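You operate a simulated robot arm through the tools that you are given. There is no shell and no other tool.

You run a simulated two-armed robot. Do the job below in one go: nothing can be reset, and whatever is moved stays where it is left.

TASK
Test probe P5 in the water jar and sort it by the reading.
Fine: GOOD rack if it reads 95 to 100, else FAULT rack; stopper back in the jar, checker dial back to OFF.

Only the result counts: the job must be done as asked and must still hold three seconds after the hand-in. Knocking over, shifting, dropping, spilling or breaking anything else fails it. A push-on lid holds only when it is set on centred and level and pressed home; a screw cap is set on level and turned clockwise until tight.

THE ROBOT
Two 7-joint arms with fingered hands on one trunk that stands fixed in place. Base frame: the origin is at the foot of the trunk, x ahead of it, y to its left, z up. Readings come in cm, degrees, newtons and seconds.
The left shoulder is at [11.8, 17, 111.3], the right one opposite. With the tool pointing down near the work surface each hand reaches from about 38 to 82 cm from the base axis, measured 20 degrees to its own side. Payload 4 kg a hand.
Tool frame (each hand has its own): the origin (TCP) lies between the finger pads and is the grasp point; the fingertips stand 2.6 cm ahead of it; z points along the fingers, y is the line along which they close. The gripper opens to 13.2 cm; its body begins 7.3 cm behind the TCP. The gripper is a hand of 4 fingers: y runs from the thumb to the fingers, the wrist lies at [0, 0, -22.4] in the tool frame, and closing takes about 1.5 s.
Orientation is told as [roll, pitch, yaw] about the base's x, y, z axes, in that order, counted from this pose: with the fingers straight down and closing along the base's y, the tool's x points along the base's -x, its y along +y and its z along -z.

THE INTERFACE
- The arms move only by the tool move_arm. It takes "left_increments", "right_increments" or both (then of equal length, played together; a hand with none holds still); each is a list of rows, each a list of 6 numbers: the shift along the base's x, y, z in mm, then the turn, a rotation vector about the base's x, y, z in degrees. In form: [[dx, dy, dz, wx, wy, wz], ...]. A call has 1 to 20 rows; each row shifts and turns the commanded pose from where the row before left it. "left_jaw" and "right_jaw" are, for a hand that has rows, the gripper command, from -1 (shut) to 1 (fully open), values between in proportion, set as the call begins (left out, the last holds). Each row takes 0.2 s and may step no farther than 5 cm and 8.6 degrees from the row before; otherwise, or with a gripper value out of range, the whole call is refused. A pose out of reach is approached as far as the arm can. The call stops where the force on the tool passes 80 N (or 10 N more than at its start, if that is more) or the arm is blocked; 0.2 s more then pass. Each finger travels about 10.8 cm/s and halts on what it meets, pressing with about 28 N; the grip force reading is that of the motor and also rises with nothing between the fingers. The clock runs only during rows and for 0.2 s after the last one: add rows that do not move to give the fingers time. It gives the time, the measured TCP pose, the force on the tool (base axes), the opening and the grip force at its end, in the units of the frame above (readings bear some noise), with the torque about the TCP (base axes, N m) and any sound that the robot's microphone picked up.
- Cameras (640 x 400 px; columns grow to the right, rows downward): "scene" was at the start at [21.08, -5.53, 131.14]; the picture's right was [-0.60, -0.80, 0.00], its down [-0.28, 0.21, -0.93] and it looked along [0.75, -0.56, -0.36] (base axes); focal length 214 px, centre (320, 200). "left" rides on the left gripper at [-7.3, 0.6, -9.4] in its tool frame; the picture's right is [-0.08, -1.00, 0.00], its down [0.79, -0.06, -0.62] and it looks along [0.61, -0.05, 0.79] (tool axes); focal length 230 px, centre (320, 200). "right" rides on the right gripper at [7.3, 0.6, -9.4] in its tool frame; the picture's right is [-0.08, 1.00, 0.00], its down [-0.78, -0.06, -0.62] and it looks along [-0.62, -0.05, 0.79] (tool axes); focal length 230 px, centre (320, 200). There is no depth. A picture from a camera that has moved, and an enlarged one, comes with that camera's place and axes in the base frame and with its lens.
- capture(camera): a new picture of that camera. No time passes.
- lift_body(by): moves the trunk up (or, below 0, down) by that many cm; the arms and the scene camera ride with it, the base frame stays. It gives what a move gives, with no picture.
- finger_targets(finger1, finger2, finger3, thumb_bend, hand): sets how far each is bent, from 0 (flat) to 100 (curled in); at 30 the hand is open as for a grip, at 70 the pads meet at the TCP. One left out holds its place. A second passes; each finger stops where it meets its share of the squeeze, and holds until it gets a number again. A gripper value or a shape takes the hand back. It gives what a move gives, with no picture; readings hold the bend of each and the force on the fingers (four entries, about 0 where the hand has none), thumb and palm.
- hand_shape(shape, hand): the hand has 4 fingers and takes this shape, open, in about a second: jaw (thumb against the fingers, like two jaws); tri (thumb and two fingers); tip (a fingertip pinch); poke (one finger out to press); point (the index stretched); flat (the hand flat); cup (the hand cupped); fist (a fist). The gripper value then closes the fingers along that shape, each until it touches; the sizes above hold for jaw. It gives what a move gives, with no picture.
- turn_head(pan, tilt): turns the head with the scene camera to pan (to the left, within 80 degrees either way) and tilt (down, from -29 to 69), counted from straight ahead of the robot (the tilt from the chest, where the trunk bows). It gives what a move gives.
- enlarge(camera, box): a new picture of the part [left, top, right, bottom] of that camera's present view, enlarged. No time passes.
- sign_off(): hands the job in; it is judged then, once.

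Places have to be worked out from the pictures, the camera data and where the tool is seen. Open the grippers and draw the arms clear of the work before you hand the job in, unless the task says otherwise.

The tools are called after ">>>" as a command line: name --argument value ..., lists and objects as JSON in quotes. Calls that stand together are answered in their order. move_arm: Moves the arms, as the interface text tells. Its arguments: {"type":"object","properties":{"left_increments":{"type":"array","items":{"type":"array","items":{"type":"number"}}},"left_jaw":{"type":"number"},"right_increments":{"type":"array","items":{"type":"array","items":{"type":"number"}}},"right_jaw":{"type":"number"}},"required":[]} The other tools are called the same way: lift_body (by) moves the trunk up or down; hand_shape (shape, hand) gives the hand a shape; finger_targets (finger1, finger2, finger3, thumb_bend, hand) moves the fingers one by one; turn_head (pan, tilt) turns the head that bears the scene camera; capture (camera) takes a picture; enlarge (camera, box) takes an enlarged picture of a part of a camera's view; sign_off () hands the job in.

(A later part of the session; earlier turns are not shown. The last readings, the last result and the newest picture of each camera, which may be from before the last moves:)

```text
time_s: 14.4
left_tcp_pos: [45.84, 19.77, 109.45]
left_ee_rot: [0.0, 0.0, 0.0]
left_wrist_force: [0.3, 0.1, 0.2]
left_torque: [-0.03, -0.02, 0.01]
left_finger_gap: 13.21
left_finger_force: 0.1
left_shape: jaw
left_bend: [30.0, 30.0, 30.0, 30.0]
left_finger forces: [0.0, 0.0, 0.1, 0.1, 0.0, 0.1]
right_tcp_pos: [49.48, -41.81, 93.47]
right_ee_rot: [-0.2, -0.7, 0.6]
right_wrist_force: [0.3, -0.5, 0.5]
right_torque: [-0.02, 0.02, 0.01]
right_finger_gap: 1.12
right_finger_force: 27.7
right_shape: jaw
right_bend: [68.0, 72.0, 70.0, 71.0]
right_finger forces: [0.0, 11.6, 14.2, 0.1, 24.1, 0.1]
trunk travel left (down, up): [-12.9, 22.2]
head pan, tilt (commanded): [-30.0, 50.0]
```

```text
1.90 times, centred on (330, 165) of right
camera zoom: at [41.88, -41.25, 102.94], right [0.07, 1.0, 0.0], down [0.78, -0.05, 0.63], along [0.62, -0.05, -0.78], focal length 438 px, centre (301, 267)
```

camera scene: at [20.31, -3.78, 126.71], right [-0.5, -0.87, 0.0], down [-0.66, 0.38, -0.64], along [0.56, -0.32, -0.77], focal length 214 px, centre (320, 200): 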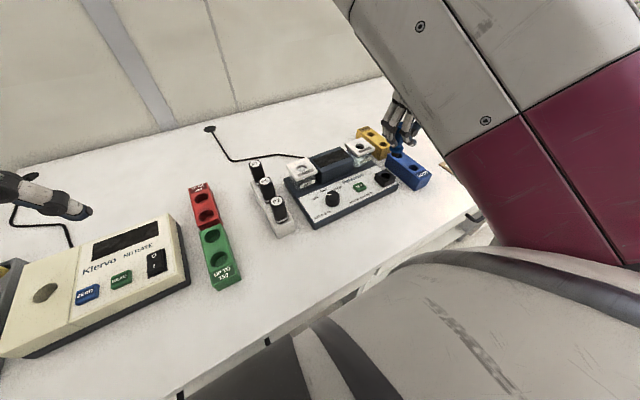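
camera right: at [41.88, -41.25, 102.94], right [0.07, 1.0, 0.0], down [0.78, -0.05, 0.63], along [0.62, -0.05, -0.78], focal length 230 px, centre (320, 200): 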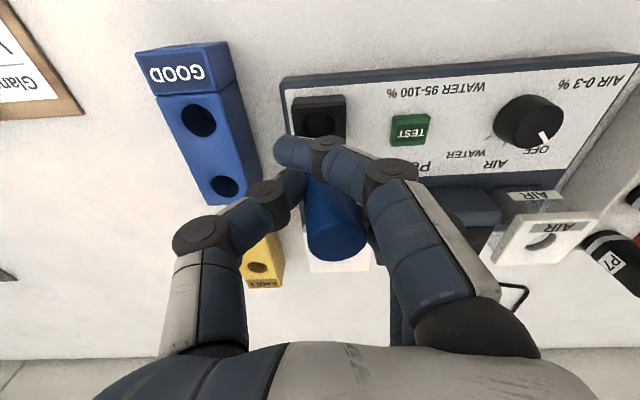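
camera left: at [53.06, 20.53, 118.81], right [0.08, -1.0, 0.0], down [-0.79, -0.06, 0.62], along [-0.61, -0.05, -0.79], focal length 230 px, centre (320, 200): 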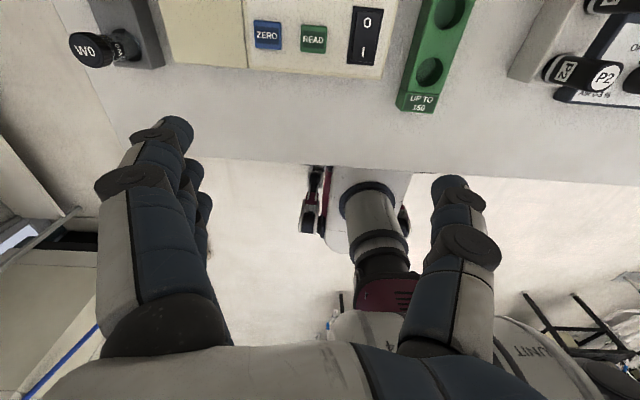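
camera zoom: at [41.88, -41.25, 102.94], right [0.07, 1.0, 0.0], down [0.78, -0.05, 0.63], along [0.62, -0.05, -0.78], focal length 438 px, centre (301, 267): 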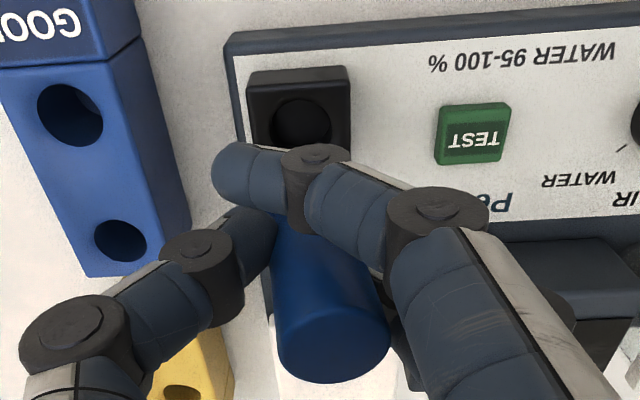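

Comparing both cameras, the hole lies about 0.7 cm toward -x of the stopper's axis and nearly equal in y. I shift by -7 mm in x and lower 1.8 cm, staying just above the socket, and compare again.

>>> move_arm --right_increments '[[-4, 0, -6, 0, 0.4, -0.3], [-3, 0, -6, 0, 0.3, -0.3], [0, 0, -6, 0, 0, 0], [0, 0, 0, 0, 0, 0], [0, 0, 0, 0, 0, 0]]'

>>> enlarge --camera "scene" --box '[360, 145, 420, 185]'

>>> capture --camera "right"

```text
time_s: 15.6
left_tcp_pos: [45.67, 19.69, 109.44]
left_ee_rot: [0.0, 0.0, 0.0]
left_wrist_force: [0.3, 0.2, -0.8]
left_torque: [0.0, -0.03, -0.03]
left_finger_gap: 13.17
left_finger_force: 0.0
left_shape: jaw
left_bend: [30.0, 30.0, 30.0, 30.0]
left_finger forces: [0.1, 0.1, 0.0, 0.0, 0.0, 0.1]
right_tcp_pos: [48.69, -41.82, 91.81]
right_ee_rot: [-0.2, 0.0, -0.3]
right_wrist_force: [-0.7, 0.1, -0.5]
right_torque: [-0.03, 0.02, 0.05]
right_finger_gap: 1.09
right_finger_force: 28.8
right_shape: jaw
right_bend: [68.0, 72.0, 70.0, 71.0]
right_finger forces: [0.1, 11.7, 14.2, 0.0, 24.1, 0.1]
trunk travel left (down, up): [-12.9, 22.2]
head pan, tilt (commanded): [-30.0, 50.0]
```

```text
10.00 times, centred on (390, 165) of scene
camera zoom: at [20.33, -3.78, 126.71], right [-0.5, -0.87, 0.0], down [-0.66, 0.38, -0.64], along [0.56, -0.32, -0.77], focal length 2145 px, centre (-380, 550)
```

zoom: 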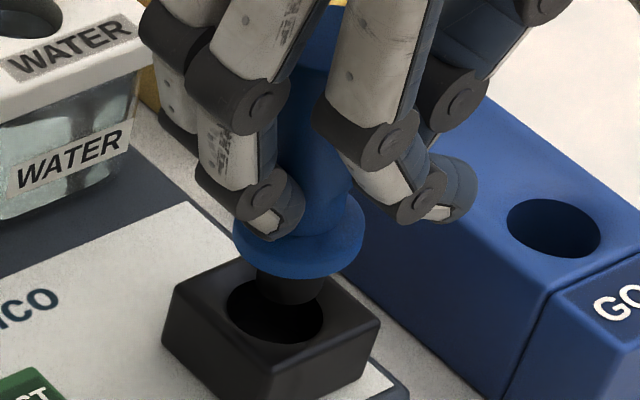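

```text
taken
camera right: at [41.25, -41.17, 101.27], right [0.08, 1.0, 0.0], down [0.79, -0.06, 0.62], along [0.61, -0.05, -0.79], focal length 230 px, centre (320, 200)
```

right: 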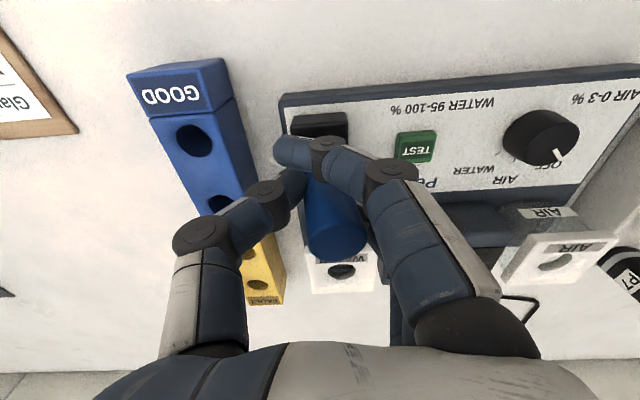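

The bung is about 1 cm above the hole and nearly aligned; it needs about 2 mm toward +y. I lower another 1 cm gently and check force and picture.

>>> move_arm --right_increments '[[0, 2, -4, 0, 0, 0], [0, 0, -3, 0, 0, 0], [0, 0, -3, 0, 0, 0], [0, 0, 0, 0, 0, 0]]'

>>> enlarge --camera "scene" --box '[360, 145, 420, 185]'

```text
time_s: 16.6
left_tcp_pos: [45.66, 19.81, 109.49]
left_ee_rot: [0.0, -0.1, 0.0]
left_wrist_force: [0.2, 0.5, -0.1]
left_torque: [0.04, -0.02, 0.01]
left_finger_gap: 13.19
left_finger_force: 0.1
left_shape: jaw
left_bend: [30.0, 30.0, 30.0, 30.0]
left_finger forces: [0.1, 0.1, 0.0, 0.1, 0.0, 0.1]
right_tcp_pos: [48.69, -41.74, 90.92]
right_ee_rot: [-0.2, -0.1, -0.5]
right_wrist_force: [0.4, -0.5, 0.2]
right_torque: [0.0, -0.02, 0.0]
right_finger_gap: 1.11
right_finger_force: 27.8
right_shape: jaw
right_bend: [68.0, 72.0, 70.0, 71.0]
right_finger forces: [0.0, 11.7, 14.3, 0.0, 24.1, 0.0]
trunk travel left (down, up): [-12.9, 22.2]
head pan, tilt (commanded): [-30.0, 50.0]
```

```text
10.00 times, centred on (390, 165) of scene
camera zoom: at [20.32, -3.78, 126.71], right [-0.5, -0.87, 0.0], down [-0.66, 0.38, -0.64], along [0.56, -0.32, -0.77], focal length 2145 px, centre (-380, 550)
```

zoom: 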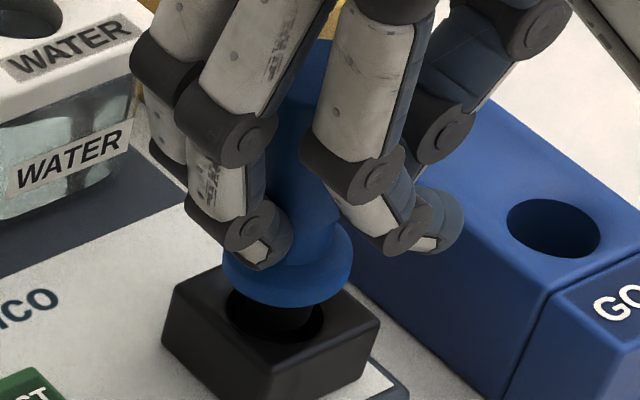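

No contact force, and the bung seems to be entering the hole. I continue down in small steps.

>>> move_arm --right_increments '[[0, 0, -4, 0, 0, 0], [0, 0, -4, 0, 0, 0], [0, 0, -3, 0, 0, 0], [0, 0, 0, 0, 0, 0]]'

>>> enlarge --camera "scene" --box '[360, 145, 420, 185]'

```text
time_s: 17.6
left_tcp_pos: [45.84, 19.7, 109.48]
left_ee_rot: [-0.1, -0.1, 0.0]
left_wrist_force: [-0.7, -0.1, -0.3]
left_torque: [-0.07, 0.05, -0.04]
left_finger_gap: 13.17
left_finger_force: 0.1
left_shape: jaw
left_bend: [30.0, 30.0, 30.0, 30.0]
left_finger forces: [0.0, 0.1, 0.0, 0.0, 0.1, 0.0]
right_tcp_pos: [48.74, -41.64, 89.85]
right_ee_rot: [-0.2, -0.1, -0.5]
right_wrist_force: [-0.3, 0.6, -0.5]
right_torque: [0.01, 0.01, 0.02]
right_finger_gap: 1.11
right_finger_force: 28.2
right_shape: jaw
right_bend: [68.0, 72.0, 70.0, 71.0]
right_finger forces: [0.0, 11.8, 14.4, 0.0, 24.1, 0.0]
trunk travel left (down, up): [-12.9, 22.2]
head pan, tilt (commanded): [-30.0, 50.0]
```

```text
10.00 times, centred on (390, 165) of scene
camera zoom: at [20.32, -3.78, 126.71], right [-0.5, -0.87, 0.0], down [-0.66, 0.38, -0.64], along [0.56, -0.32, -0.77], focal length 2145 px, centre (-380, 550)
```

zoom: 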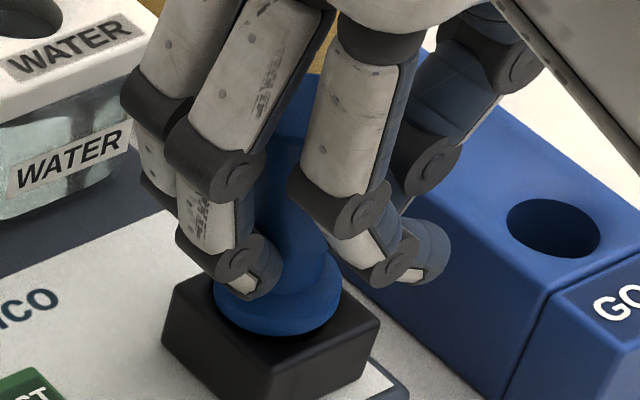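

The bung is in the socket without force; the flange needs about 0.8 cm more. I lower in small steps.

>>> move_arm --right_increments '[[0, 0, -3, 0, 0, 0], [0, 0, -2, 0, 0, 0], [0, 0, -2, 0, 0, 0], [0, 0, 0, 0, 0, 0]]'

>>> enlarge --camera "scene" --box '[360, 145, 420, 185]'

```text
time_s: 18.6
left_tcp_pos: [45.71, 19.68, 109.52]
left_ee_rot: [0.0, -0.1, 0.0]
left_wrist_force: [0.5, 0.1, 0.2]
left_torque: [0.0, -0.05, 0.01]
left_finger_gap: 13.19
left_finger_force: 0.0
left_shape: jaw
left_bend: [30.0, 30.0, 30.0, 30.0]
left_finger forces: [0.1, 0.0, 0.0, 0.0, 0.0, 0.0]
right_tcp_pos: [48.67, -41.82, 89.23]
right_ee_rot: [-0.5, -0.2, -0.6]
right_wrist_force: [-2.4, -7.1, 10.6]
right_torque: [-0.08, -0.07, -0.05]
right_finger_gap: 1.17
right_finger_force: 27.4
right_shape: jaw
right_bend: [68.0, 72.0, 71.0, 72.0]
right_finger forces: [0.0, 7.2, 10.8, 0.0, 30.1, 0.1]
trunk travel left (down, up): [-12.9, 22.2]
head pan, tilt (commanded): [-30.0, 50.0]
```

```text
10.00 times, centred on (390, 165) of scene
camera zoom: at [20.2, -3.79, 126.74], right [-0.5, -0.87, 0.0], down [-0.66, 0.38, -0.64], along [0.56, -0.32, -0.77], focal length 2145 px, centre (-380, 550)
```

zoom: 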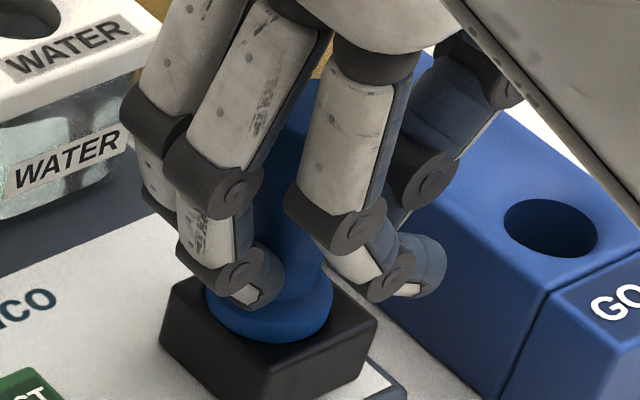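

The flange now rests on the socket (10 N upward). I relieve by 2 mm and open the jaw to leave the stopper there.

>>> move_arm --right_increments '[[0, 0, 2, 0, 0, 0], [0, 0, 0, 0, 0, 0]]'

>>> move_arm --right_increments '[[0, 0, 0, 0, 0, 0], [0, 0, 0, 0, 0, 0], [0, 0, 0, 0, 0, 0], [0, 0, 0, 0, 0, 0], [0, 0, 0, 0, 0, 0]]' --right_jaw 0.1

>>> enlarge --camera "scene" --box '[360, 125, 420, 185]'

>>> capture --camera "right"

```text
time_s: 19.2
left_tcp_pos: [45.72, 19.72, 109.56]
left_ee_rot: [0.1, -0.1, 0.1]
left_wrist_force: [0.1, 0.4, -0.2]
left_torque: [0.01, 0.01, 0.02]
left_finger_gap: 13.2
left_finger_force: 0.1
left_shape: jaw
left_bend: [30.0, 30.0, 30.0, 30.0]
left_finger forces: [0.0, 0.1, 0.0, 0.1, 0.1, 0.1]
right_tcp_pos: [48.42, -41.86, 89.24]
right_ee_rot: [-0.4, 0.2, -0.7]
right_wrist_force: [2.2, -5.8, 10.2]
right_torque: [-0.07, -0.13, -0.01]
right_finger_gap: 1.15
right_finger_force: 28.2
right_shape: jaw
right_bend: [68.0, 72.0, 71.0, 72.0]
right_finger forces: [0.0, 7.1, 10.3, 0.0, 27.3, 0.1]
trunk travel left (down, up): [-12.9, 22.2]
head pan, tilt (commanded): [-30.0, 50.0]
```

```text
time_s: 20.4
left_tcp_pos: [45.79, 19.73, 109.48]
left_ee_rot: [0.0, 0.0, 0.1]
left_wrist_force: [0.8, 0.3, -0.4]
left_torque: [-0.01, 0.0, 0.0]
left_finger_gap: 13.17
left_finger_force: 0.0
left_shape: jaw
left_bend: [30.0, 30.0, 30.0, 30.0]
left_finger forces: [0.1, 0.1, 0.0, 0.1, 0.0, 0.0]
right_tcp_pos: [48.35, -41.84, 88.94]
right_ee_rot: [-0.3, 0.5, -0.6]
right_wrist_force: [0.1, 0.1, -0.1]
right_torque: [0.03, -0.02, -0.03]
right_finger_gap: 7.18
right_finger_force: 0.1
right_shape: jaw
right_bend: [72.0, 72.0, 72.0, 70.0]
right_finger forces: [0.1, 0.1, 0.1, 0.0, 0.0, 0.0]
trunk travel left (down, up): [-12.9, 22.2]
head pan, tilt (commanded): [-30.0, 50.0]
```

```text
6.67 times, centred on (390, 155) of scene
camera zoom: at [20.32, -3.78, 126.71], right [-0.5, -0.87, 0.0], down [-0.66, 0.38, -0.64], along [0.56, -0.32, -0.77], focal length 1430 px, centre (-147, 500)
```

zoom: 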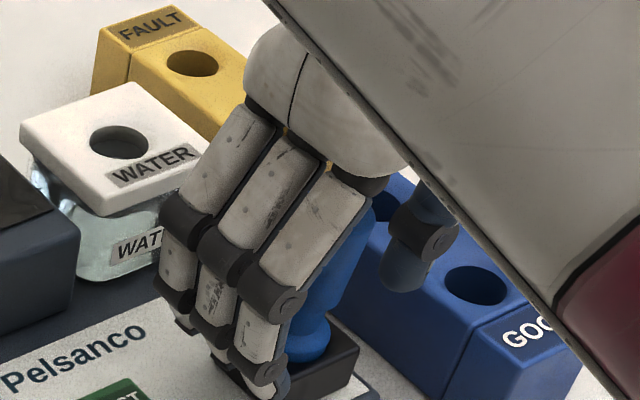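

```text
taken
camera right: at [41.07, -41.13, 98.42], right [0.09, 1.0, -0.01], down [0.79, -0.07, 0.61], along [0.61, -0.06, -0.79], focal length 230 px, centre (320, 200)
```

right: 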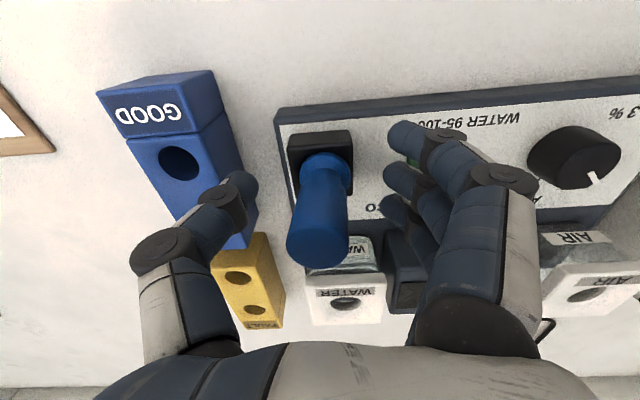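

The stopper stands upright in the socket. I raise the right hand straight up and then carry it over to above P5 at about (57.3,-10.4).

>>> move_arm --right_increments '[[0, 0, 40, 0, -0.4, 0.5], [5, 0, 40, 0, 0, 0], [25, 10, 30, 0, 0, 0], [30, 35, 20, 0, 0, 0], [20, 45, 10, 0, 0, 0], [5, 45, 5, 0, 0, 0], [0, 45, 0, 0, 0, 0], [0, 45, 0, 0, 0, 0], [0, 45, 0, 0, 0, 0], [0, 30, 0, 0, 0, 0], [0, 0, 0, 0, 0, 0]]' --right_jaw 0.3

>>> capture --camera "right"

>>> capture --camera "scene"

```text
refused: row 4 steps farther than a row can; nothing moved
```

```text
taken
camera right: at [41.07, -41.13, 98.42], right [0.09, 1.0, -0.01], down [0.79, -0.07, 0.61], along [0.61, -0.06, -0.79], focal length 230 px, centre (320, 200)
```

right: 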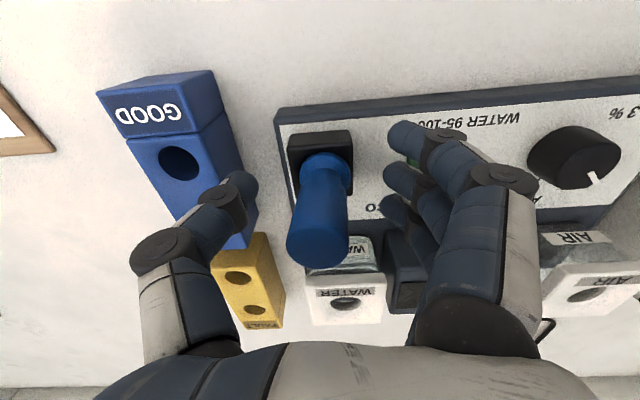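

```text
taken
camera scene: at [20.32, -3.78, 126.71], right [-0.5, -0.87, 0.0], down [-0.66, 0.38, -0.64], along [0.56, -0.32, -0.77], focal length 214 px, centre (320, 200)
```

scene: 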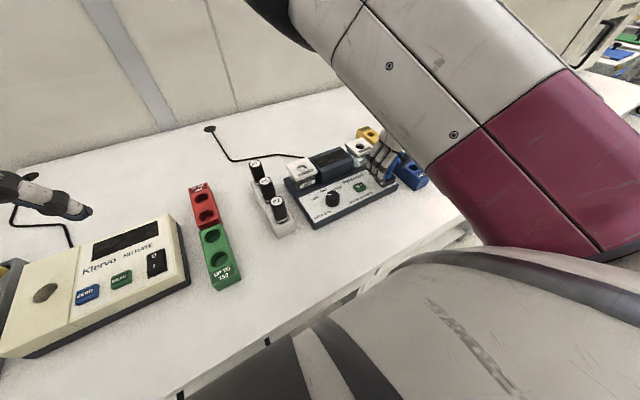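

One row was just over 5 cm; nothing moved. I repeat the path with smaller steps, keeping the jaw opening while rising past the stopper.

>>> move_arm --right_increments '[[0, 0, 40, 0, -0.4, 0.5], [5, 0, 40, 0, 0, 0], [20, 10, 30, 0, 0, 0], [25, 30, 15, 0, 0, 0], [20, 40, 10, 0, 0, 0], [15, 40, 5, 0, 0, 0], [0, 45, 0, 0, 0, 0], [0, 45, 0, 0, 0, 0], [0, 45, 0, 0, 0, 0], [0, 45, 0, 0, 0, 0], [0, 10, 0, 0, 0, 0], [0, 0, 0, 0, 0, 0]]'

>>> capture --camera "right"

>>> capture --camera "scene"

```text
time_s: 23.0
left_tcp_pos: [45.86, 19.68, 109.51]
left_ee_rot: [0.1, 0.0, 0.1]
left_wrist_force: [-0.5, 0.3, -0.5]
left_torque: [-0.01, 0.01, 0.03]
left_finger_gap: 13.21
left_finger_force: 0.0
left_shape: jaw
left_bend: [30.0, 30.0, 30.0, 30.0]
left_finger forces: [0.0, 0.0, 0.0, 0.0, 0.1, 0.0]
right_tcp_pos: [58.29, -11.04, 104.01]
right_ee_rot: [2.1, 0.8, 0.4]
right_wrist_force: [0.1, -0.6, -0.6]
right_torque: [-0.01, -0.03, -0.04]
right_finger_gap: 7.2
right_finger_force: 0.0
right_shape: jaw
right_bend: [72.0, 72.0, 72.0, 70.0]
right_finger forces: [0.0, 0.0, 0.1, 0.1, 0.1, 0.0]
trunk travel left (down, up): [-12.9, 22.2]
head pan, tilt (commanded): [-30.0, 50.0]
```

```text
taken
camera right: at [51.02, -10.92, 113.42], right [0.07, 1.0, 0.04], down [0.79, -0.08, 0.6], along [0.6, -0.01, -0.8], focal length 230 px, centre (320, 200)
```

right: 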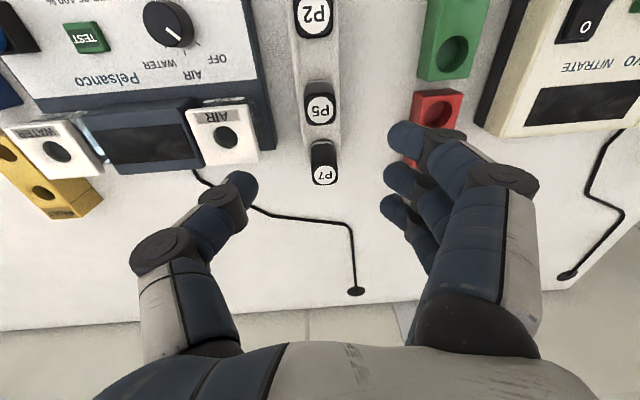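

```text
taken
camera scene: at [21.17, -5.08, 129.97], right [-0.56, -0.83, 0.0], down [-0.39, 0.27, -0.88], along [0.73, -0.5, -0.47], focal length 214 px, centre (320, 200)
```

scene: 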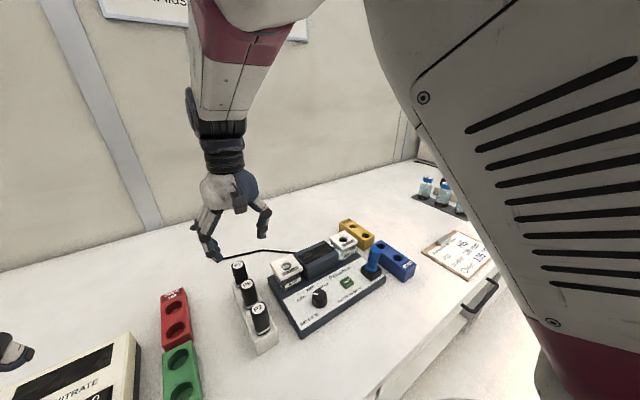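

The stopper still stands upright in the socket. P5's top I judge at (57.1,-10.45). I straighten the hand, centre it above P5 and lower to z≈98 for a closer check.

>>> move_arm --right_increments '[[-6, 3, -20, -1, -0.4, -0.2], [-6, 3, -20, -1.1, -0.4, -0.2], [0, 0, -20, 0, 0, 0], [0, 0, 0, 0, 0, 0], [0, 0, 0, 0, 0, 0]]'

>>> capture --camera "right"

>>> capture --camera "scene"

```text
time_s: 24.2
left_tcp_pos: [45.69, 19.84, 109.53]
left_ee_rot: [0.0, -0.1, 0.0]
left_wrist_force: [-0.2, -0.3, 1.1]
left_torque: [0.03, 0.0, 0.0]
left_finger_gap: 13.2
left_finger_force: 0.0
left_shape: jaw
left_bend: [30.0, 30.0, 30.0, 30.0]
left_finger forces: [0.1, 0.0, 0.0, 0.1, 0.1, 0.1]
right_tcp_pos: [57.32, -9.71, 98.71]
right_ee_rot: [0.3, -0.9, 0.1]
right_wrist_force: [-0.6, -0.2, -0.9]
right_torque: [0.02, 0.03, 0.02]
right_finger_gap: 7.21
right_finger_force: 0.1
right_shape: jaw
right_bend: [72.0, 72.0, 72.0, 70.0]
right_finger forces: [0.0, 0.1, 0.0, 0.1, 0.0, 0.1]
trunk travel left (down, up): [-12.9, 22.2]
head pan, tilt (commanded): [-30.0, 50.0]
```

```text
taken
camera right: at [49.75, -9.29, 108.05], right [0.08, 1.0, 0.0], down [0.78, -0.06, 0.63], along [0.63, -0.04, -0.78], focal length 230 px, centre (320, 200)
```

right: 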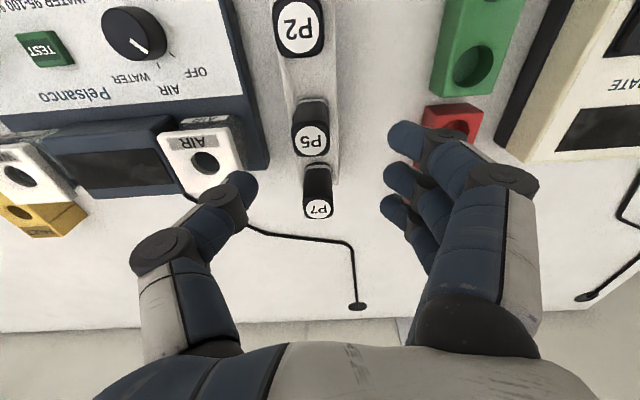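

```text
taken
camera scene: at [21.42, -4.55, 129.62], right [-0.51, -0.86, 0.0], down [-0.43, 0.26, -0.86], along [0.74, -0.44, -0.5], focal length 214 px, centre (320, 200)
```

scene: 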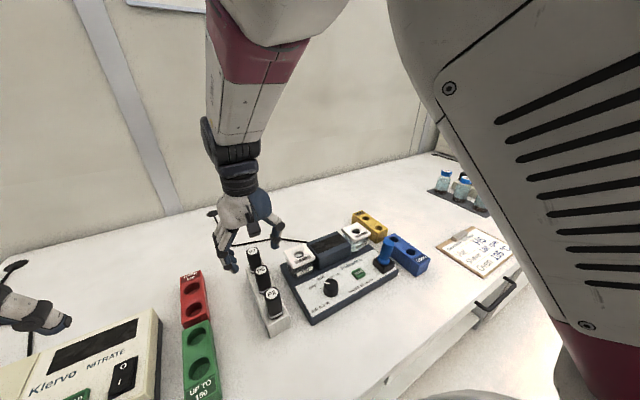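

P5 is at about (57.2,-10.5). I centre on it and descend so that the pads flank its black body (TCP z≈89.3), staying above the rack top.

>>> move_arm --right_increments '[[-1, -8, -15, -0.3, 0.9, 0], [0, 0, -25, 0, 0, 0], [0, 0, -25, 0, 0, 0], [0, 0, -25, 0, 0, 0], [0, 0, 0, 0, 0, 0], [0, 0, 0, 0, 0, 0]]'

>>> capture --camera "right"

>>> enlarge --camera "scene" --box '[190, 190, 340, 350]'

```text
time_s: 25.6
left_tcp_pos: [45.88, 19.75, 109.53]
left_ee_rot: [0.0, 0.0, 0.2]
left_wrist_force: [0.0, 0.0, -0.1]
left_torque: [-0.02, 0.03, 0.02]
left_finger_gap: 13.2
left_finger_force: 0.1
left_shape: jaw
left_bend: [30.0, 30.0, 30.0, 30.0]
left_finger forces: [0.1, 0.0, 0.0, 0.1, 0.0, 0.0]
right_tcp_pos: [57.57, -10.77, 89.71]
right_ee_rot: [-0.4, -0.1, -0.7]
right_wrist_force: [0.3, 0.2, -0.8]
right_torque: [-0.02, 0.01, 0.0]
right_finger_gap: 7.21
right_finger_force: 0.1
right_shape: jaw
right_bend: [72.0, 72.0, 72.0, 70.0]
right_finger forces: [0.1, 0.0, 0.1, 0.0, 0.0, 0.0]
trunk travel left (down, up): [-12.9, 22.2]
head pan, tilt (commanded): [-30.0, 50.0]
```

```text
taken
camera right: at [49.99, -10.16, 99.13], right [0.09, 1.0, -0.01], down [0.78, -0.07, 0.62], along [0.62, -0.06, -0.79], focal length 230 px, centre (320, 200)
```

right: 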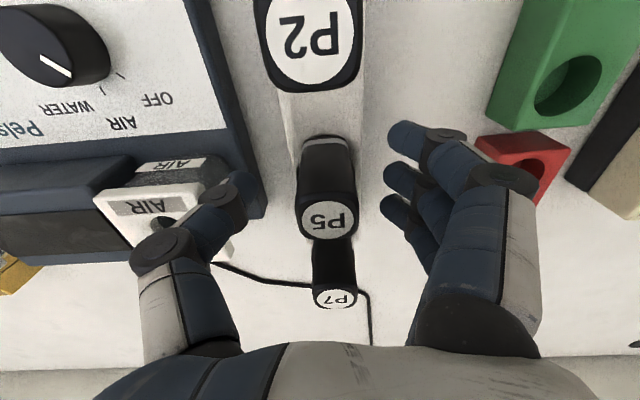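

```text
2.50 times, centred on (265, 270) of scene
camera zoom: at [20.46, -3.75, 126.86], right [-0.49, -0.87, 0.0], down [-0.66, 0.37, -0.66], along [0.57, -0.32, -0.75], focal length 536 px, centre (458, 25)
```

zoom: 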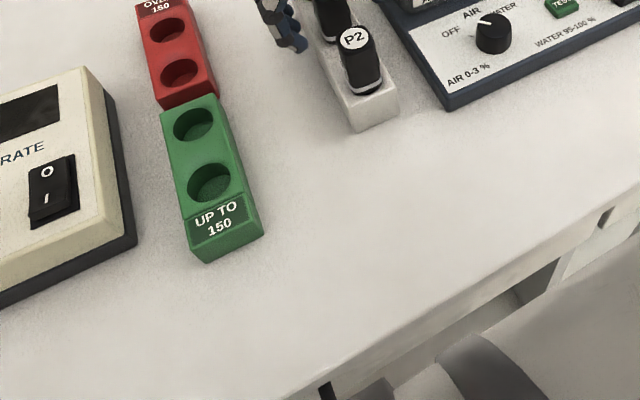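

P5 sits between the pads, with about 2–3 mm to correct in x. I lower another 5 mm, shift -2 mm in x, and close the jaw on P5.

>>> move_arm --right_increments '[[-2, 1, -5, 0.3, 0, 0.5], [0, 0, 0, 0, 0, 0]]'

>>> move_arm --right_increments '[[0, 0, 0, 0, 0, 0], [0, 0, 0, 0, 0, 0], [0, 0, 0, 0, 0, 0], [0, 0, 0, 0, 0, 0], [0, 0, 0, 0, 0, 0], [0, 0, 0, 0, 0, 0], [0, 0, 0, 0, 0, 0], [0, 0, 0, 0, 0, 0]]' --right_jaw -1

>>> capture --camera "right"

>>> capture --camera "scene"

```text
time_s: 26.2
left_tcp_pos: [45.76, 19.74, 109.45]
left_ee_rot: [0.0, -0.1, 0.1]
left_wrist_force: [0.6, -0.1, -0.9]
left_torque: [0.01, -0.03, -0.02]
left_finger_gap: 13.2
left_finger_force: 0.1
left_shape: jaw
left_bend: [30.0, 30.0, 30.0, 30.0]
left_finger forces: [0.1, 0.0, 0.0, 0.0, 0.0, 0.0]
right_tcp_pos: [57.22, -10.68, 89.05]
right_ee_rot: [-0.2, -0.2, -0.4]
right_wrist_force: [-0.1, -1.1, -0.8]
right_torque: [0.02, 0.01, -0.02]
right_finger_gap: 7.19
right_finger_force: 0.0
right_shape: jaw
right_bend: [72.0, 72.0, 72.0, 70.0]
right_finger forces: [0.0, 0.0, 0.0, 0.1, 0.0, 0.0]
trunk travel left (down, up): [-12.9, 22.2]
head pan, tilt (commanded): [-30.0, 50.0]
```

```text
time_s: 28.0
left_tcp_pos: [45.75, 19.75, 109.56]
left_ee_rot: [0.0, 0.0, 0.1]
left_wrist_force: [-0.2, 0.8, 0.2]
left_torque: [-0.03, 0.01, 0.03]
left_finger_gap: 13.19
left_finger_force: 0.0
left_shape: jaw
left_bend: [30.0, 30.0, 30.0, 30.0]
left_finger forces: [0.0, 0.0, 0.0, 0.1, 0.0, 0.0]
right_tcp_pos: [57.04, -10.9, 89.0]
right_ee_rot: [-0.2, 0.1, -0.3]
right_wrist_force: [0.0, -2.7, 2.6]
right_torque: [-0.08, -0.03, 0.06]
right_finger_gap: 1.48
right_finger_force: 27.8
right_shape: jaw
right_bend: [68.0, 72.0, 74.0, 72.0]
right_finger forces: [0.0, 13.2, 8.4, 0.0, 22.3, 0.1]
trunk travel left (down, up): [-12.9, 22.2]
head pan, tilt (commanded): [-30.0, 50.0]
```

```text
taken
camera right: at [49.69, -10.19, 98.38], right [0.08, 1.0, 0.0], down [0.79, -0.06, 0.61], along [0.61, -0.05, -0.79], focal length 230 px, centre (320, 200)
```

right: 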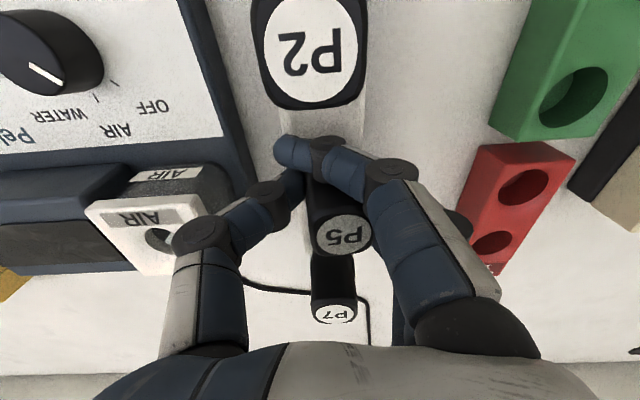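

```text
taken
camera scene: at [20.3, -3.82, 126.72], right [-0.5, -0.87, 0.0], down [-0.66, 0.38, -0.64], along [0.56, -0.32, -0.77], focal length 214 px, centre (320, 200)
```

scene: 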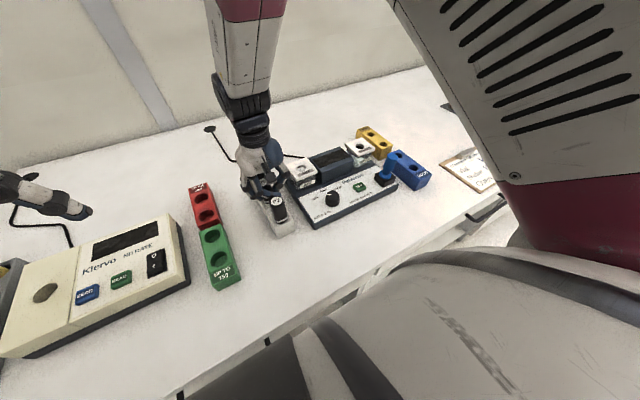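

P5 is gripped (thumb 22 N against two fingers). I lift it slowly by 7 cm and look.

>>> move_arm --right_increments '[[0, 0, 5, 0, 0, 0], [0, 0, 10, 0, 0, 0], [0, 0, 15, 0, 0, 0], [0, 0, 20, 0, 0, 0], [0, 0, 20, 0, 0, 0], [0, 0, 0, 0, 0, 0]]'

>>> capture --camera "right"

>>> capture --camera "scene"

```text
time_s: 29.4
left_tcp_pos: [45.73, 19.81, 109.53]
left_ee_rot: [0.1, 0.1, 0.0]
left_wrist_force: [-0.1, -0.1, 0.6]
left_torque: [0.05, 0.02, -0.01]
left_finger_gap: 13.16
left_finger_force: 0.2
left_shape: jaw
left_bend: [30.0, 30.0, 30.0, 30.0]
left_finger forces: [0.0, 0.0, 0.0, 0.0, 0.0, 0.0]
right_tcp_pos: [56.83, -10.8, 95.28]
right_ee_rot: [-0.1, 1.0, 0.3]
right_wrist_force: [0.0, -0.9, -0.2]
right_torque: [-0.03, 0.06, 0.0]
right_finger_gap: 1.43
right_finger_force: 28.0
right_shape: jaw
right_bend: [68.0, 71.0, 74.0, 72.0]
right_finger forces: [0.3, 13.9, 8.2, 0.0, 19.5, 0.0]
trunk travel left (down, up): [-12.9, 22.2]
head pan, tilt (commanded): [-30.0, 50.0]
```

```text
taken
camera right: at [49.55, -10.18, 104.92], right [0.08, 1.0, 0.0], down [0.8, -0.06, 0.6], along [0.6, -0.05, -0.8], focal length 230 px, centre (320, 200)
```

right: 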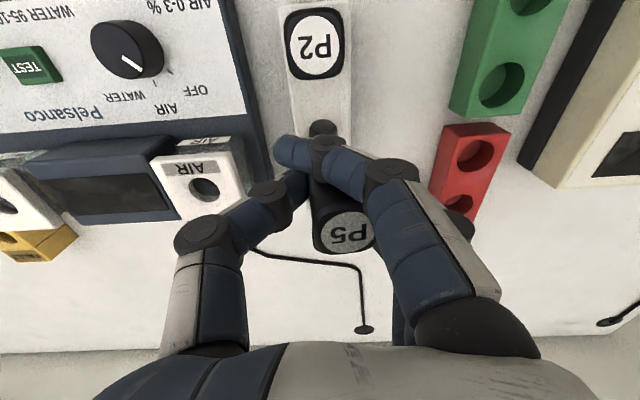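

```text
taken
camera scene: at [21.05, -4.55, 128.52], right [-0.53, -0.85, 0.0], down [-0.51, 0.32, -0.8], along [0.67, -0.42, -0.6], focal length 214 px, centre (320, 200)
```

scene: 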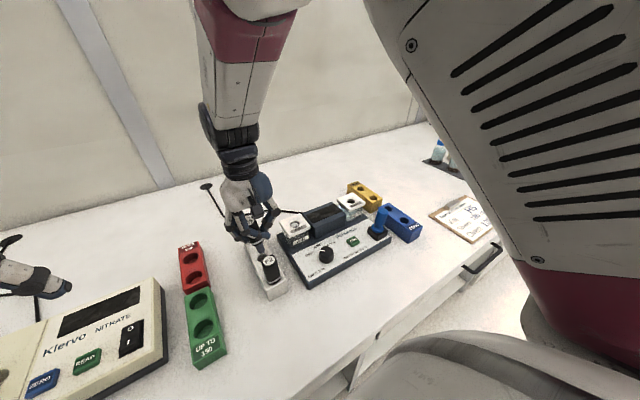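

P5 rises with the hand. I zoom the scene to see P5's tip and check the stopper and the other probes.

>>> enlarge --camera "scene" --box '[215, 170, 335, 300]'

>>> enlarge --camera "scene" --box '[310, 170, 430, 260]'

```text
3.08 times, centred on (275, 235) of scene
camera zoom: at [21.05, -4.55, 128.52], right [-0.53, -0.85, 0.0], down [-0.51, 0.32, -0.8], along [0.67, -0.42, -0.6], focal length 660 px, centre (458, 92)
```

zoom: 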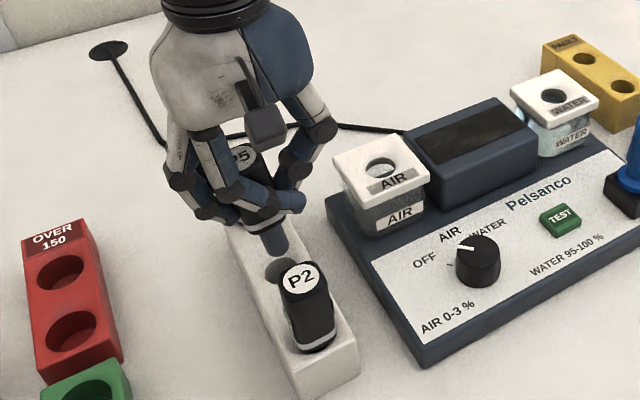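

```text
4.44 times, centred on (370, 215) of scene
camera zoom: at [21.05, -4.55, 128.52], right [-0.53, -0.85, 0.0], down [-0.51, 0.32, -0.8], along [0.67, -0.42, -0.6], focal length 953 px, centre (98, 133)
```

zoom: 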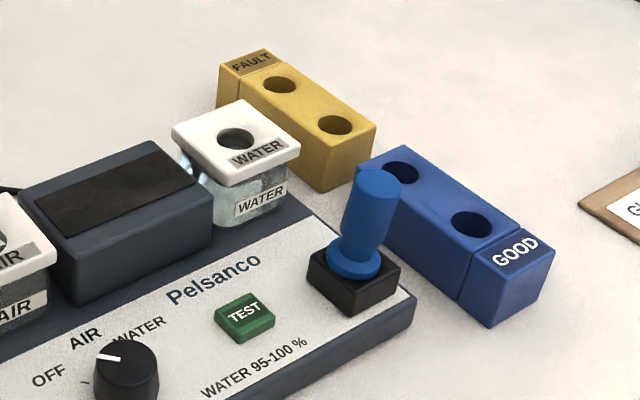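

The stopper is stable, and P5's bluish tip is just coming out of its rack hole. I lift 6 cm more before moving sideways.

>>> move_arm --right_increments '[[0, 0, 20, 0, 0, 0], [0, 0, 20, 0, -0.5, 0], [2, 1, 20, 0, -0.5, -0.3], [0, 0, 0, 0, 0, 0], [0, 0, 0, 0, 0, 0]]'

>>> capture --camera "right"

>>> capture --camera "scene"

```text
time_s: 30.6
left_tcp_pos: [45.76, 19.73, 109.44]
left_ee_rot: [0.0, 0.0, 0.0]
left_wrist_force: [-0.1, -1.1, -0.3]
left_torque: [-0.03, 0.0, -0.01]
left_finger_gap: 13.18
left_finger_force: 0.2
left_shape: jaw
left_bend: [30.0, 30.0, 30.0, 30.0]
left_finger forces: [0.0, 0.0, 0.1, 0.1, 0.0, 0.0]
right_tcp_pos: [57.02, -10.55, 101.56]
right_ee_rot: [0.3, 0.0, 0.3]
right_wrist_force: [-0.7, -0.4, -0.6]
right_torque: [-0.05, -0.05, -0.05]
right_finger_gap: 1.44
right_finger_force: 28.2
right_shape: jaw
right_bend: [68.0, 71.0, 74.0, 72.0]
right_finger forces: [0.1, 14.1, 8.1, 0.0, 19.4, 0.0]
trunk travel left (down, up): [-12.9, 22.2]
head pan, tilt (commanded): [-30.0, 50.0]
```

```text
taken
camera right: at [49.5, -10.18, 110.92], right [0.07, 1.0, 0.01], down [0.78, -0.06, 0.62], along [0.62, -0.04, -0.79], focal length 230 px, centre (320, 200)
```

right: 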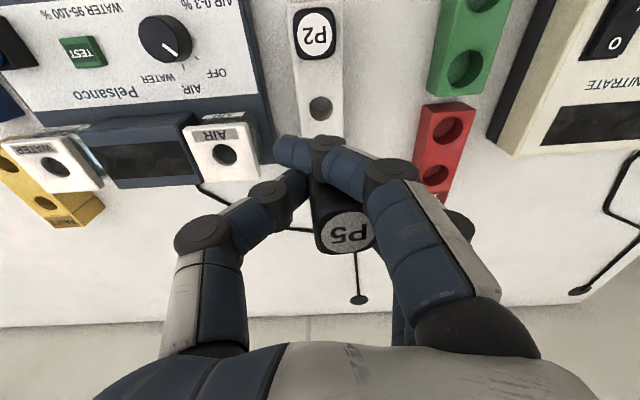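

```text
taken
camera scene: at [21.26, -5.08, 130.31], right [-0.56, -0.83, 0.0], down [-0.36, 0.25, -0.9], along [0.74, -0.5, -0.44], focal length 214 px, centre (320, 200)
```

scene: 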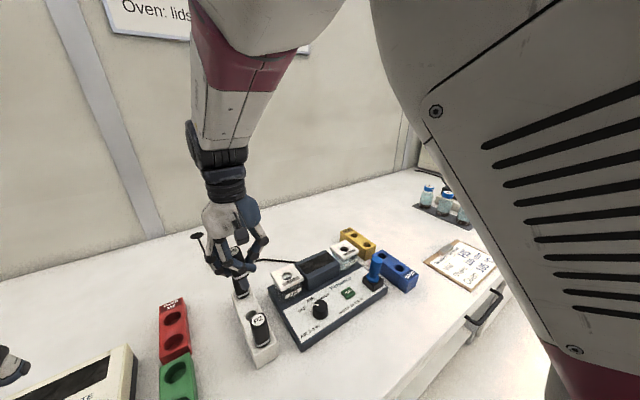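

P5 is clear of the rack. I zoom to see the tip length and probe tilt.

>>> enlarge --camera "scene" --box '[195, 220, 285, 330]'

>>> enlarge --camera "right" --box '[250, 80, 410, 280]'

```text
3.64 times, centred on (240, 275) of scene
camera zoom: at [21.26, -5.08, 130.31], right [-0.56, -0.83, 0.0], down [-0.36, 0.25, -0.9], along [0.74, -0.5, -0.44], focal length 780 px, centre (611, -73)
```

zoom: 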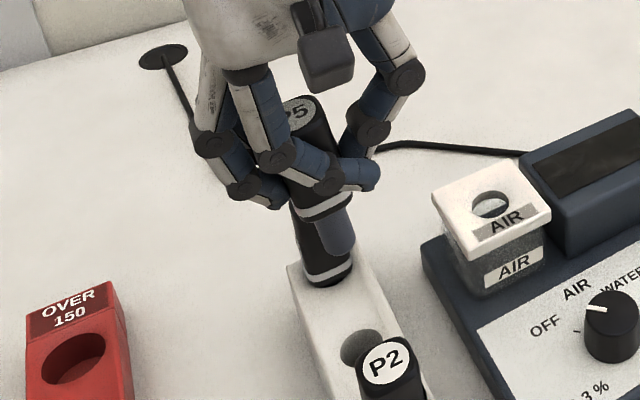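

```text
2.00 times, centred on (330, 180) of right
camera zoom: at [49.5, -10.18, 110.92], right [0.07, 1.0, 0.01], down [0.78, -0.06, 0.62], along [0.62, -0.04, -0.79], focal length 460 px, centre (300, 240)
```

zoom: 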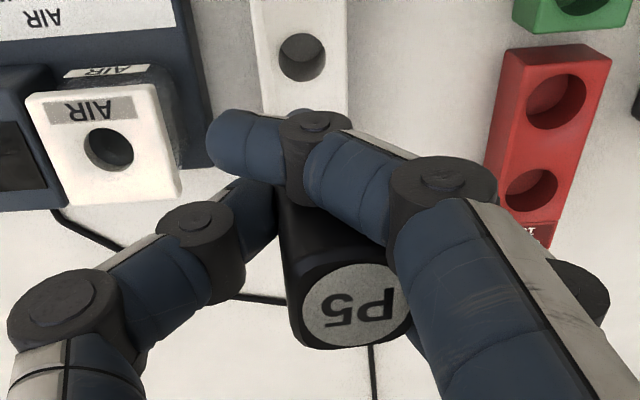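

P5 hangs nearly upright: ring about 3.5 cm and tip end about 8 cm below the TCP, its axis about 0.5 cm toward +y. I carry it at this height over the checker to above the water jar's hole.

>>> move_arm --right_increments '[[5, -40, 0, 0, 0, 0], [5, -40, 0, 0, 0, 0], [5, -40, 0, 0, 0, 0], [5, -40, 0, 0, 0, 0], [5, -40, 0, 0, 0, 0], [5, -40, 0, 0, 0, 0], [2, -40, 0, 0, 0, 0], [0, -25, 0, 0, 0, 0], [0, 0, 0, 0, 0, 0], [0, 0, 0, 0, 0, 0]]'

>>> capture --camera "right"

>>> capture --camera "scene"

```text
time_s: 32.8
left_tcp_pos: [45.7, 19.77, 109.53]
left_ee_rot: [-0.1, 0.0, 0.0]
left_wrist_force: [-0.9, -0.3, -0.3]
left_torque: [0.02, 0.01, -0.01]
left_finger_gap: 13.19
left_finger_force: 0.0
left_shape: jaw
left_bend: [30.0, 30.0, 30.0, 30.0]
left_finger forces: [0.0, 0.0, 0.0, 0.0, 0.0, 0.0]
right_tcp_pos: [59.74, -40.09, 101.07]
right_ee_rot: [-4.2, -0.8, 2.7]
right_wrist_force: [-1.4, 0.6, -0.7]
right_torque: [0.01, 0.02, 0.02]
right_finger_gap: 1.38
right_finger_force: 28.2
right_shape: jaw
right_bend: [68.0, 71.0, 74.0, 72.0]
right_finger forces: [0.3, 14.2, 7.0, 0.0, 19.3, 0.1]
trunk travel left (down, up): [-12.9, 22.2]
head pan, tilt (commanded): [-30.0, 50.0]
```

```text
taken
camera right: at [52.19, -39.2, 110.28], right [0.03, 1.0, -0.07], down [0.78, 0.02, 0.63], along [0.63, -0.08, -0.77], focal length 230 px, centre (320, 200)
```

right: 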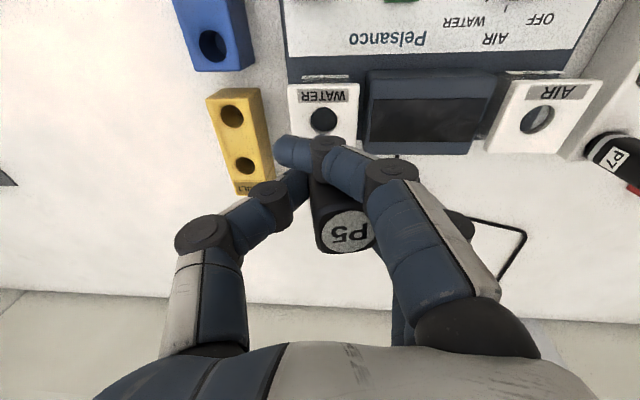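

```text
taken
camera scene: at [20.33, -3.8, 126.71], right [-0.5, -0.87, 0.0], down [-0.66, 0.38, -0.64], along [0.56, -0.32, -0.77], focal length 214 px, centre (320, 200)
```

scene: 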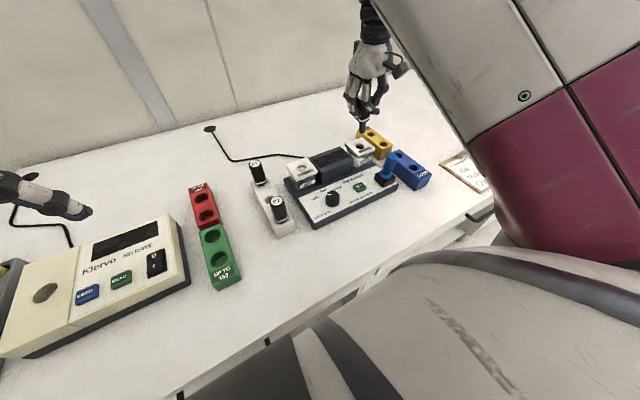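

The hand turned a little during the long move (roll -4.2°, yaw 2.7°). I correct the orientation and position over the jar and look closely.

>>> move_arm --right_increments '[[2, -5, 0, 2.1, 0.4, -1.4], [2, -5, 0, 2.1, 0.4, -1.3], [0, 0, 0, 0, 0, 0], [0, 0, 0, 0, 0, 0], [0, 0, 0, 0, 0, 0]]'

>>> capture --camera "right"

>>> enlarge --camera "scene" --box '[320, 70, 420, 190]'

```text
time_s: 34.0
left_tcp_pos: [45.79, 19.69, 109.45]
left_ee_rot: [0.0, -0.1, 0.0]
left_wrist_force: [-0.5, -0.8, -0.6]
left_torque: [0.03, -0.01, -0.01]
left_finger_gap: 13.21
left_finger_force: 0.0
left_shape: jaw
left_bend: [30.0, 30.0, 30.0, 30.0]
left_finger forces: [0.0, 0.0, 0.1, 0.0, 0.0, 0.1]
right_tcp_pos: [60.06, -40.98, 101.07]
right_ee_rot: [0.0, -0.1, -0.1]
right_wrist_force: [-0.3, 0.1, -1.0]
right_torque: [0.02, -0.02, 0.02]
right_finger_gap: 1.38
right_finger_force: 27.8
right_shape: jaw
right_bend: [68.0, 71.0, 74.0, 72.0]
right_finger forces: [0.4, 14.2, 7.0, 0.0, 19.2, 0.1]
trunk travel left (down, up): [-12.9, 22.2]
head pan, tilt (commanded): [-30.0, 50.0]
```

```text
taken
camera right: at [52.72, -40.51, 110.47], right [0.08, 1.0, 0.0], down [0.78, -0.06, 0.62], along [0.62, -0.05, -0.79], focal length 230 px, centre (320, 200)
```

right: 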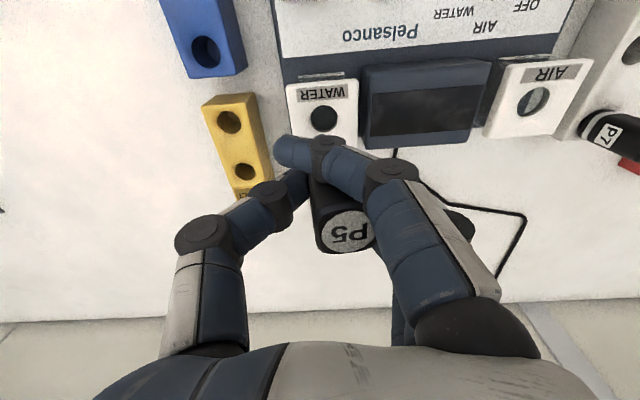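

```text
3.33 times, centred on (370, 130) of scene
camera zoom: at [20.32, -3.78, 126.71], right [-0.5, -0.87, 0.0], down [-0.66, 0.38, -0.64], along [0.56, -0.32, -0.77], focal length 715 px, centre (153, 433)
```

zoom: 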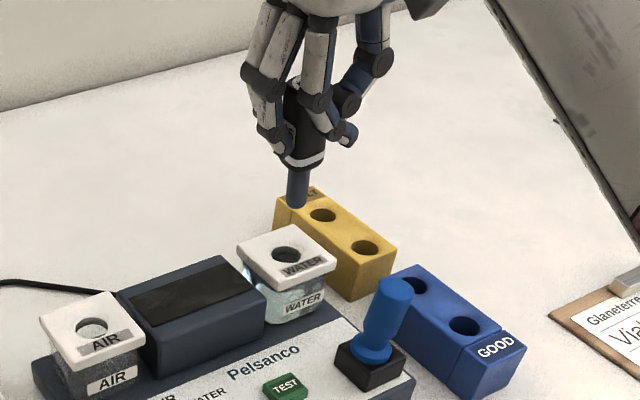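

P5's tip hangs close to straight above the water jar's hole (within a few mm). I lower it 3.5 cm to just above the lid and zoom in.

>>> move_arm --right_increments '[[0, 0, -12, 0, 0, 0], [0, 0, -12, 0, 0, 0], [0, 0, -11, 0, 0, 0], [0, 0, 0, 0, 0, 0], [0, 0, 0, 0, 0, 0]]'

>>> enlarge --camera "scene" --box '[325, 105, 400, 165]'

>>> capture --camera "right"

```text
time_s: 35.2
left_tcp_pos: [45.77, 19.76, 109.44]
left_ee_rot: [0.1, -0.1, 0.1]
left_wrist_force: [0.7, 0.3, 0.5]
left_torque: [0.0, 0.04, -0.01]
left_finger_gap: 13.18
left_finger_force: 0.1
left_shape: jaw
left_bend: [30.0, 30.0, 30.0, 30.0]
left_finger forces: [0.0, 0.0, 0.0, 0.0, 0.0, 0.0]
right_tcp_pos: [60.22, -40.99, 97.69]
right_ee_rot: [-0.1, 0.1, -0.1]
right_wrist_force: [-0.5, -0.1, -1.0]
right_torque: [0.01, -0.04, 0.03]
right_finger_gap: 1.39
right_finger_force: 28.0
right_shape: jaw
right_bend: [68.0, 71.0, 74.0, 72.0]
right_finger forces: [0.4, 14.3, 6.9, 0.0, 19.3, 0.0]
trunk travel left (down, up): [-12.9, 22.2]
head pan, tilt (commanded): [-30.0, 50.0]
```

```text
6.67 times, centred on (362, 135) of scene
camera zoom: at [20.34, -3.79, 126.71], right [-0.5, -0.87, 0.0], down [-0.66, 0.38, -0.64], along [0.56, -0.32, -0.77], focal length 1430 px, centre (37, 633)
```

zoom: 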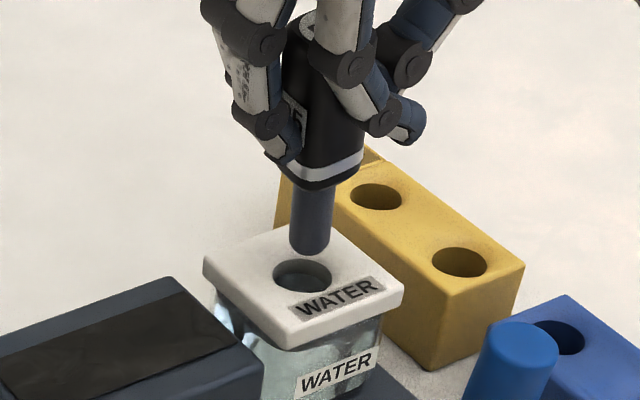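

```text
taken
camera right: at [52.72, -40.44, 106.98], right [0.08, 1.0, 0.0], down [0.78, -0.06, 0.62], along [0.62, -0.05, -0.79], focal length 230 px, centre (320, 200)
```

right: 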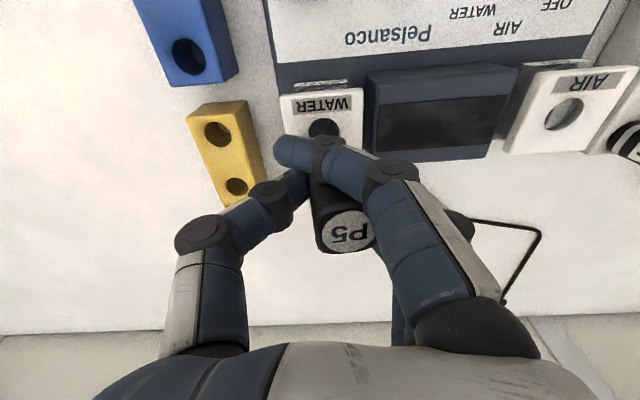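

The tip hangs upright just above the hole and lines up well if about 1.5 cm remain. I lower 0.9 cm and check.

>>> move_arm --right_increments '[[0, 0, -4, 0, 0, 0], [0, 0, -5, 0, 0, 0], [0, 0, 0, 0, 0, 0]]'

>>> enlarge --camera "scene" --box '[335, 125, 380, 155]'

```text
time_s: 36.0
left_tcp_pos: [45.61, 19.76, 109.37]
left_ee_rot: [0.0, 0.0, 0.1]
left_wrist_force: [-0.2, 0.2, -0.3]
left_torque: [-0.02, -0.01, 0.01]
left_finger_gap: 13.19
left_finger_force: 0.2
left_shape: jaw
left_bend: [30.0, 30.0, 30.0, 30.0]
left_finger forces: [0.1, 0.1, 0.1, 0.0, 0.0, 0.0]
right_tcp_pos: [60.29, -41.06, 96.73]
right_ee_rot: [0.0, -0.1, -0.1]
right_wrist_force: [0.9, -0.3, -1.3]
right_torque: [-0.05, 0.04, 0.0]
right_finger_gap: 1.39
right_finger_force: 27.7
right_shape: jaw
right_bend: [68.0, 71.0, 74.0, 72.0]
right_finger forces: [0.4, 14.4, 6.9, 0.0, 19.3, 0.0]
trunk travel left (down, up): [-12.9, 22.2]
head pan, tilt (commanded): [-30.0, 50.0]
```

```text
13.33 times, centred on (358, 140) of scene
camera zoom: at [20.32, -3.79, 126.72], right [-0.5, -0.87, 0.0], down [-0.66, 0.38, -0.64], along [0.56, -0.32, -0.77], focal length 2860 px, centre (-180, 1000)
```

zoom: 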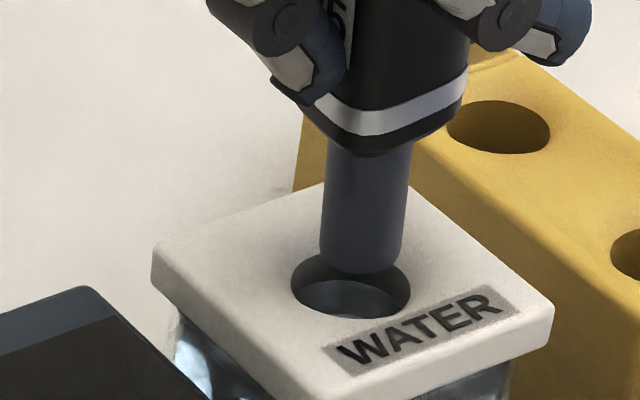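

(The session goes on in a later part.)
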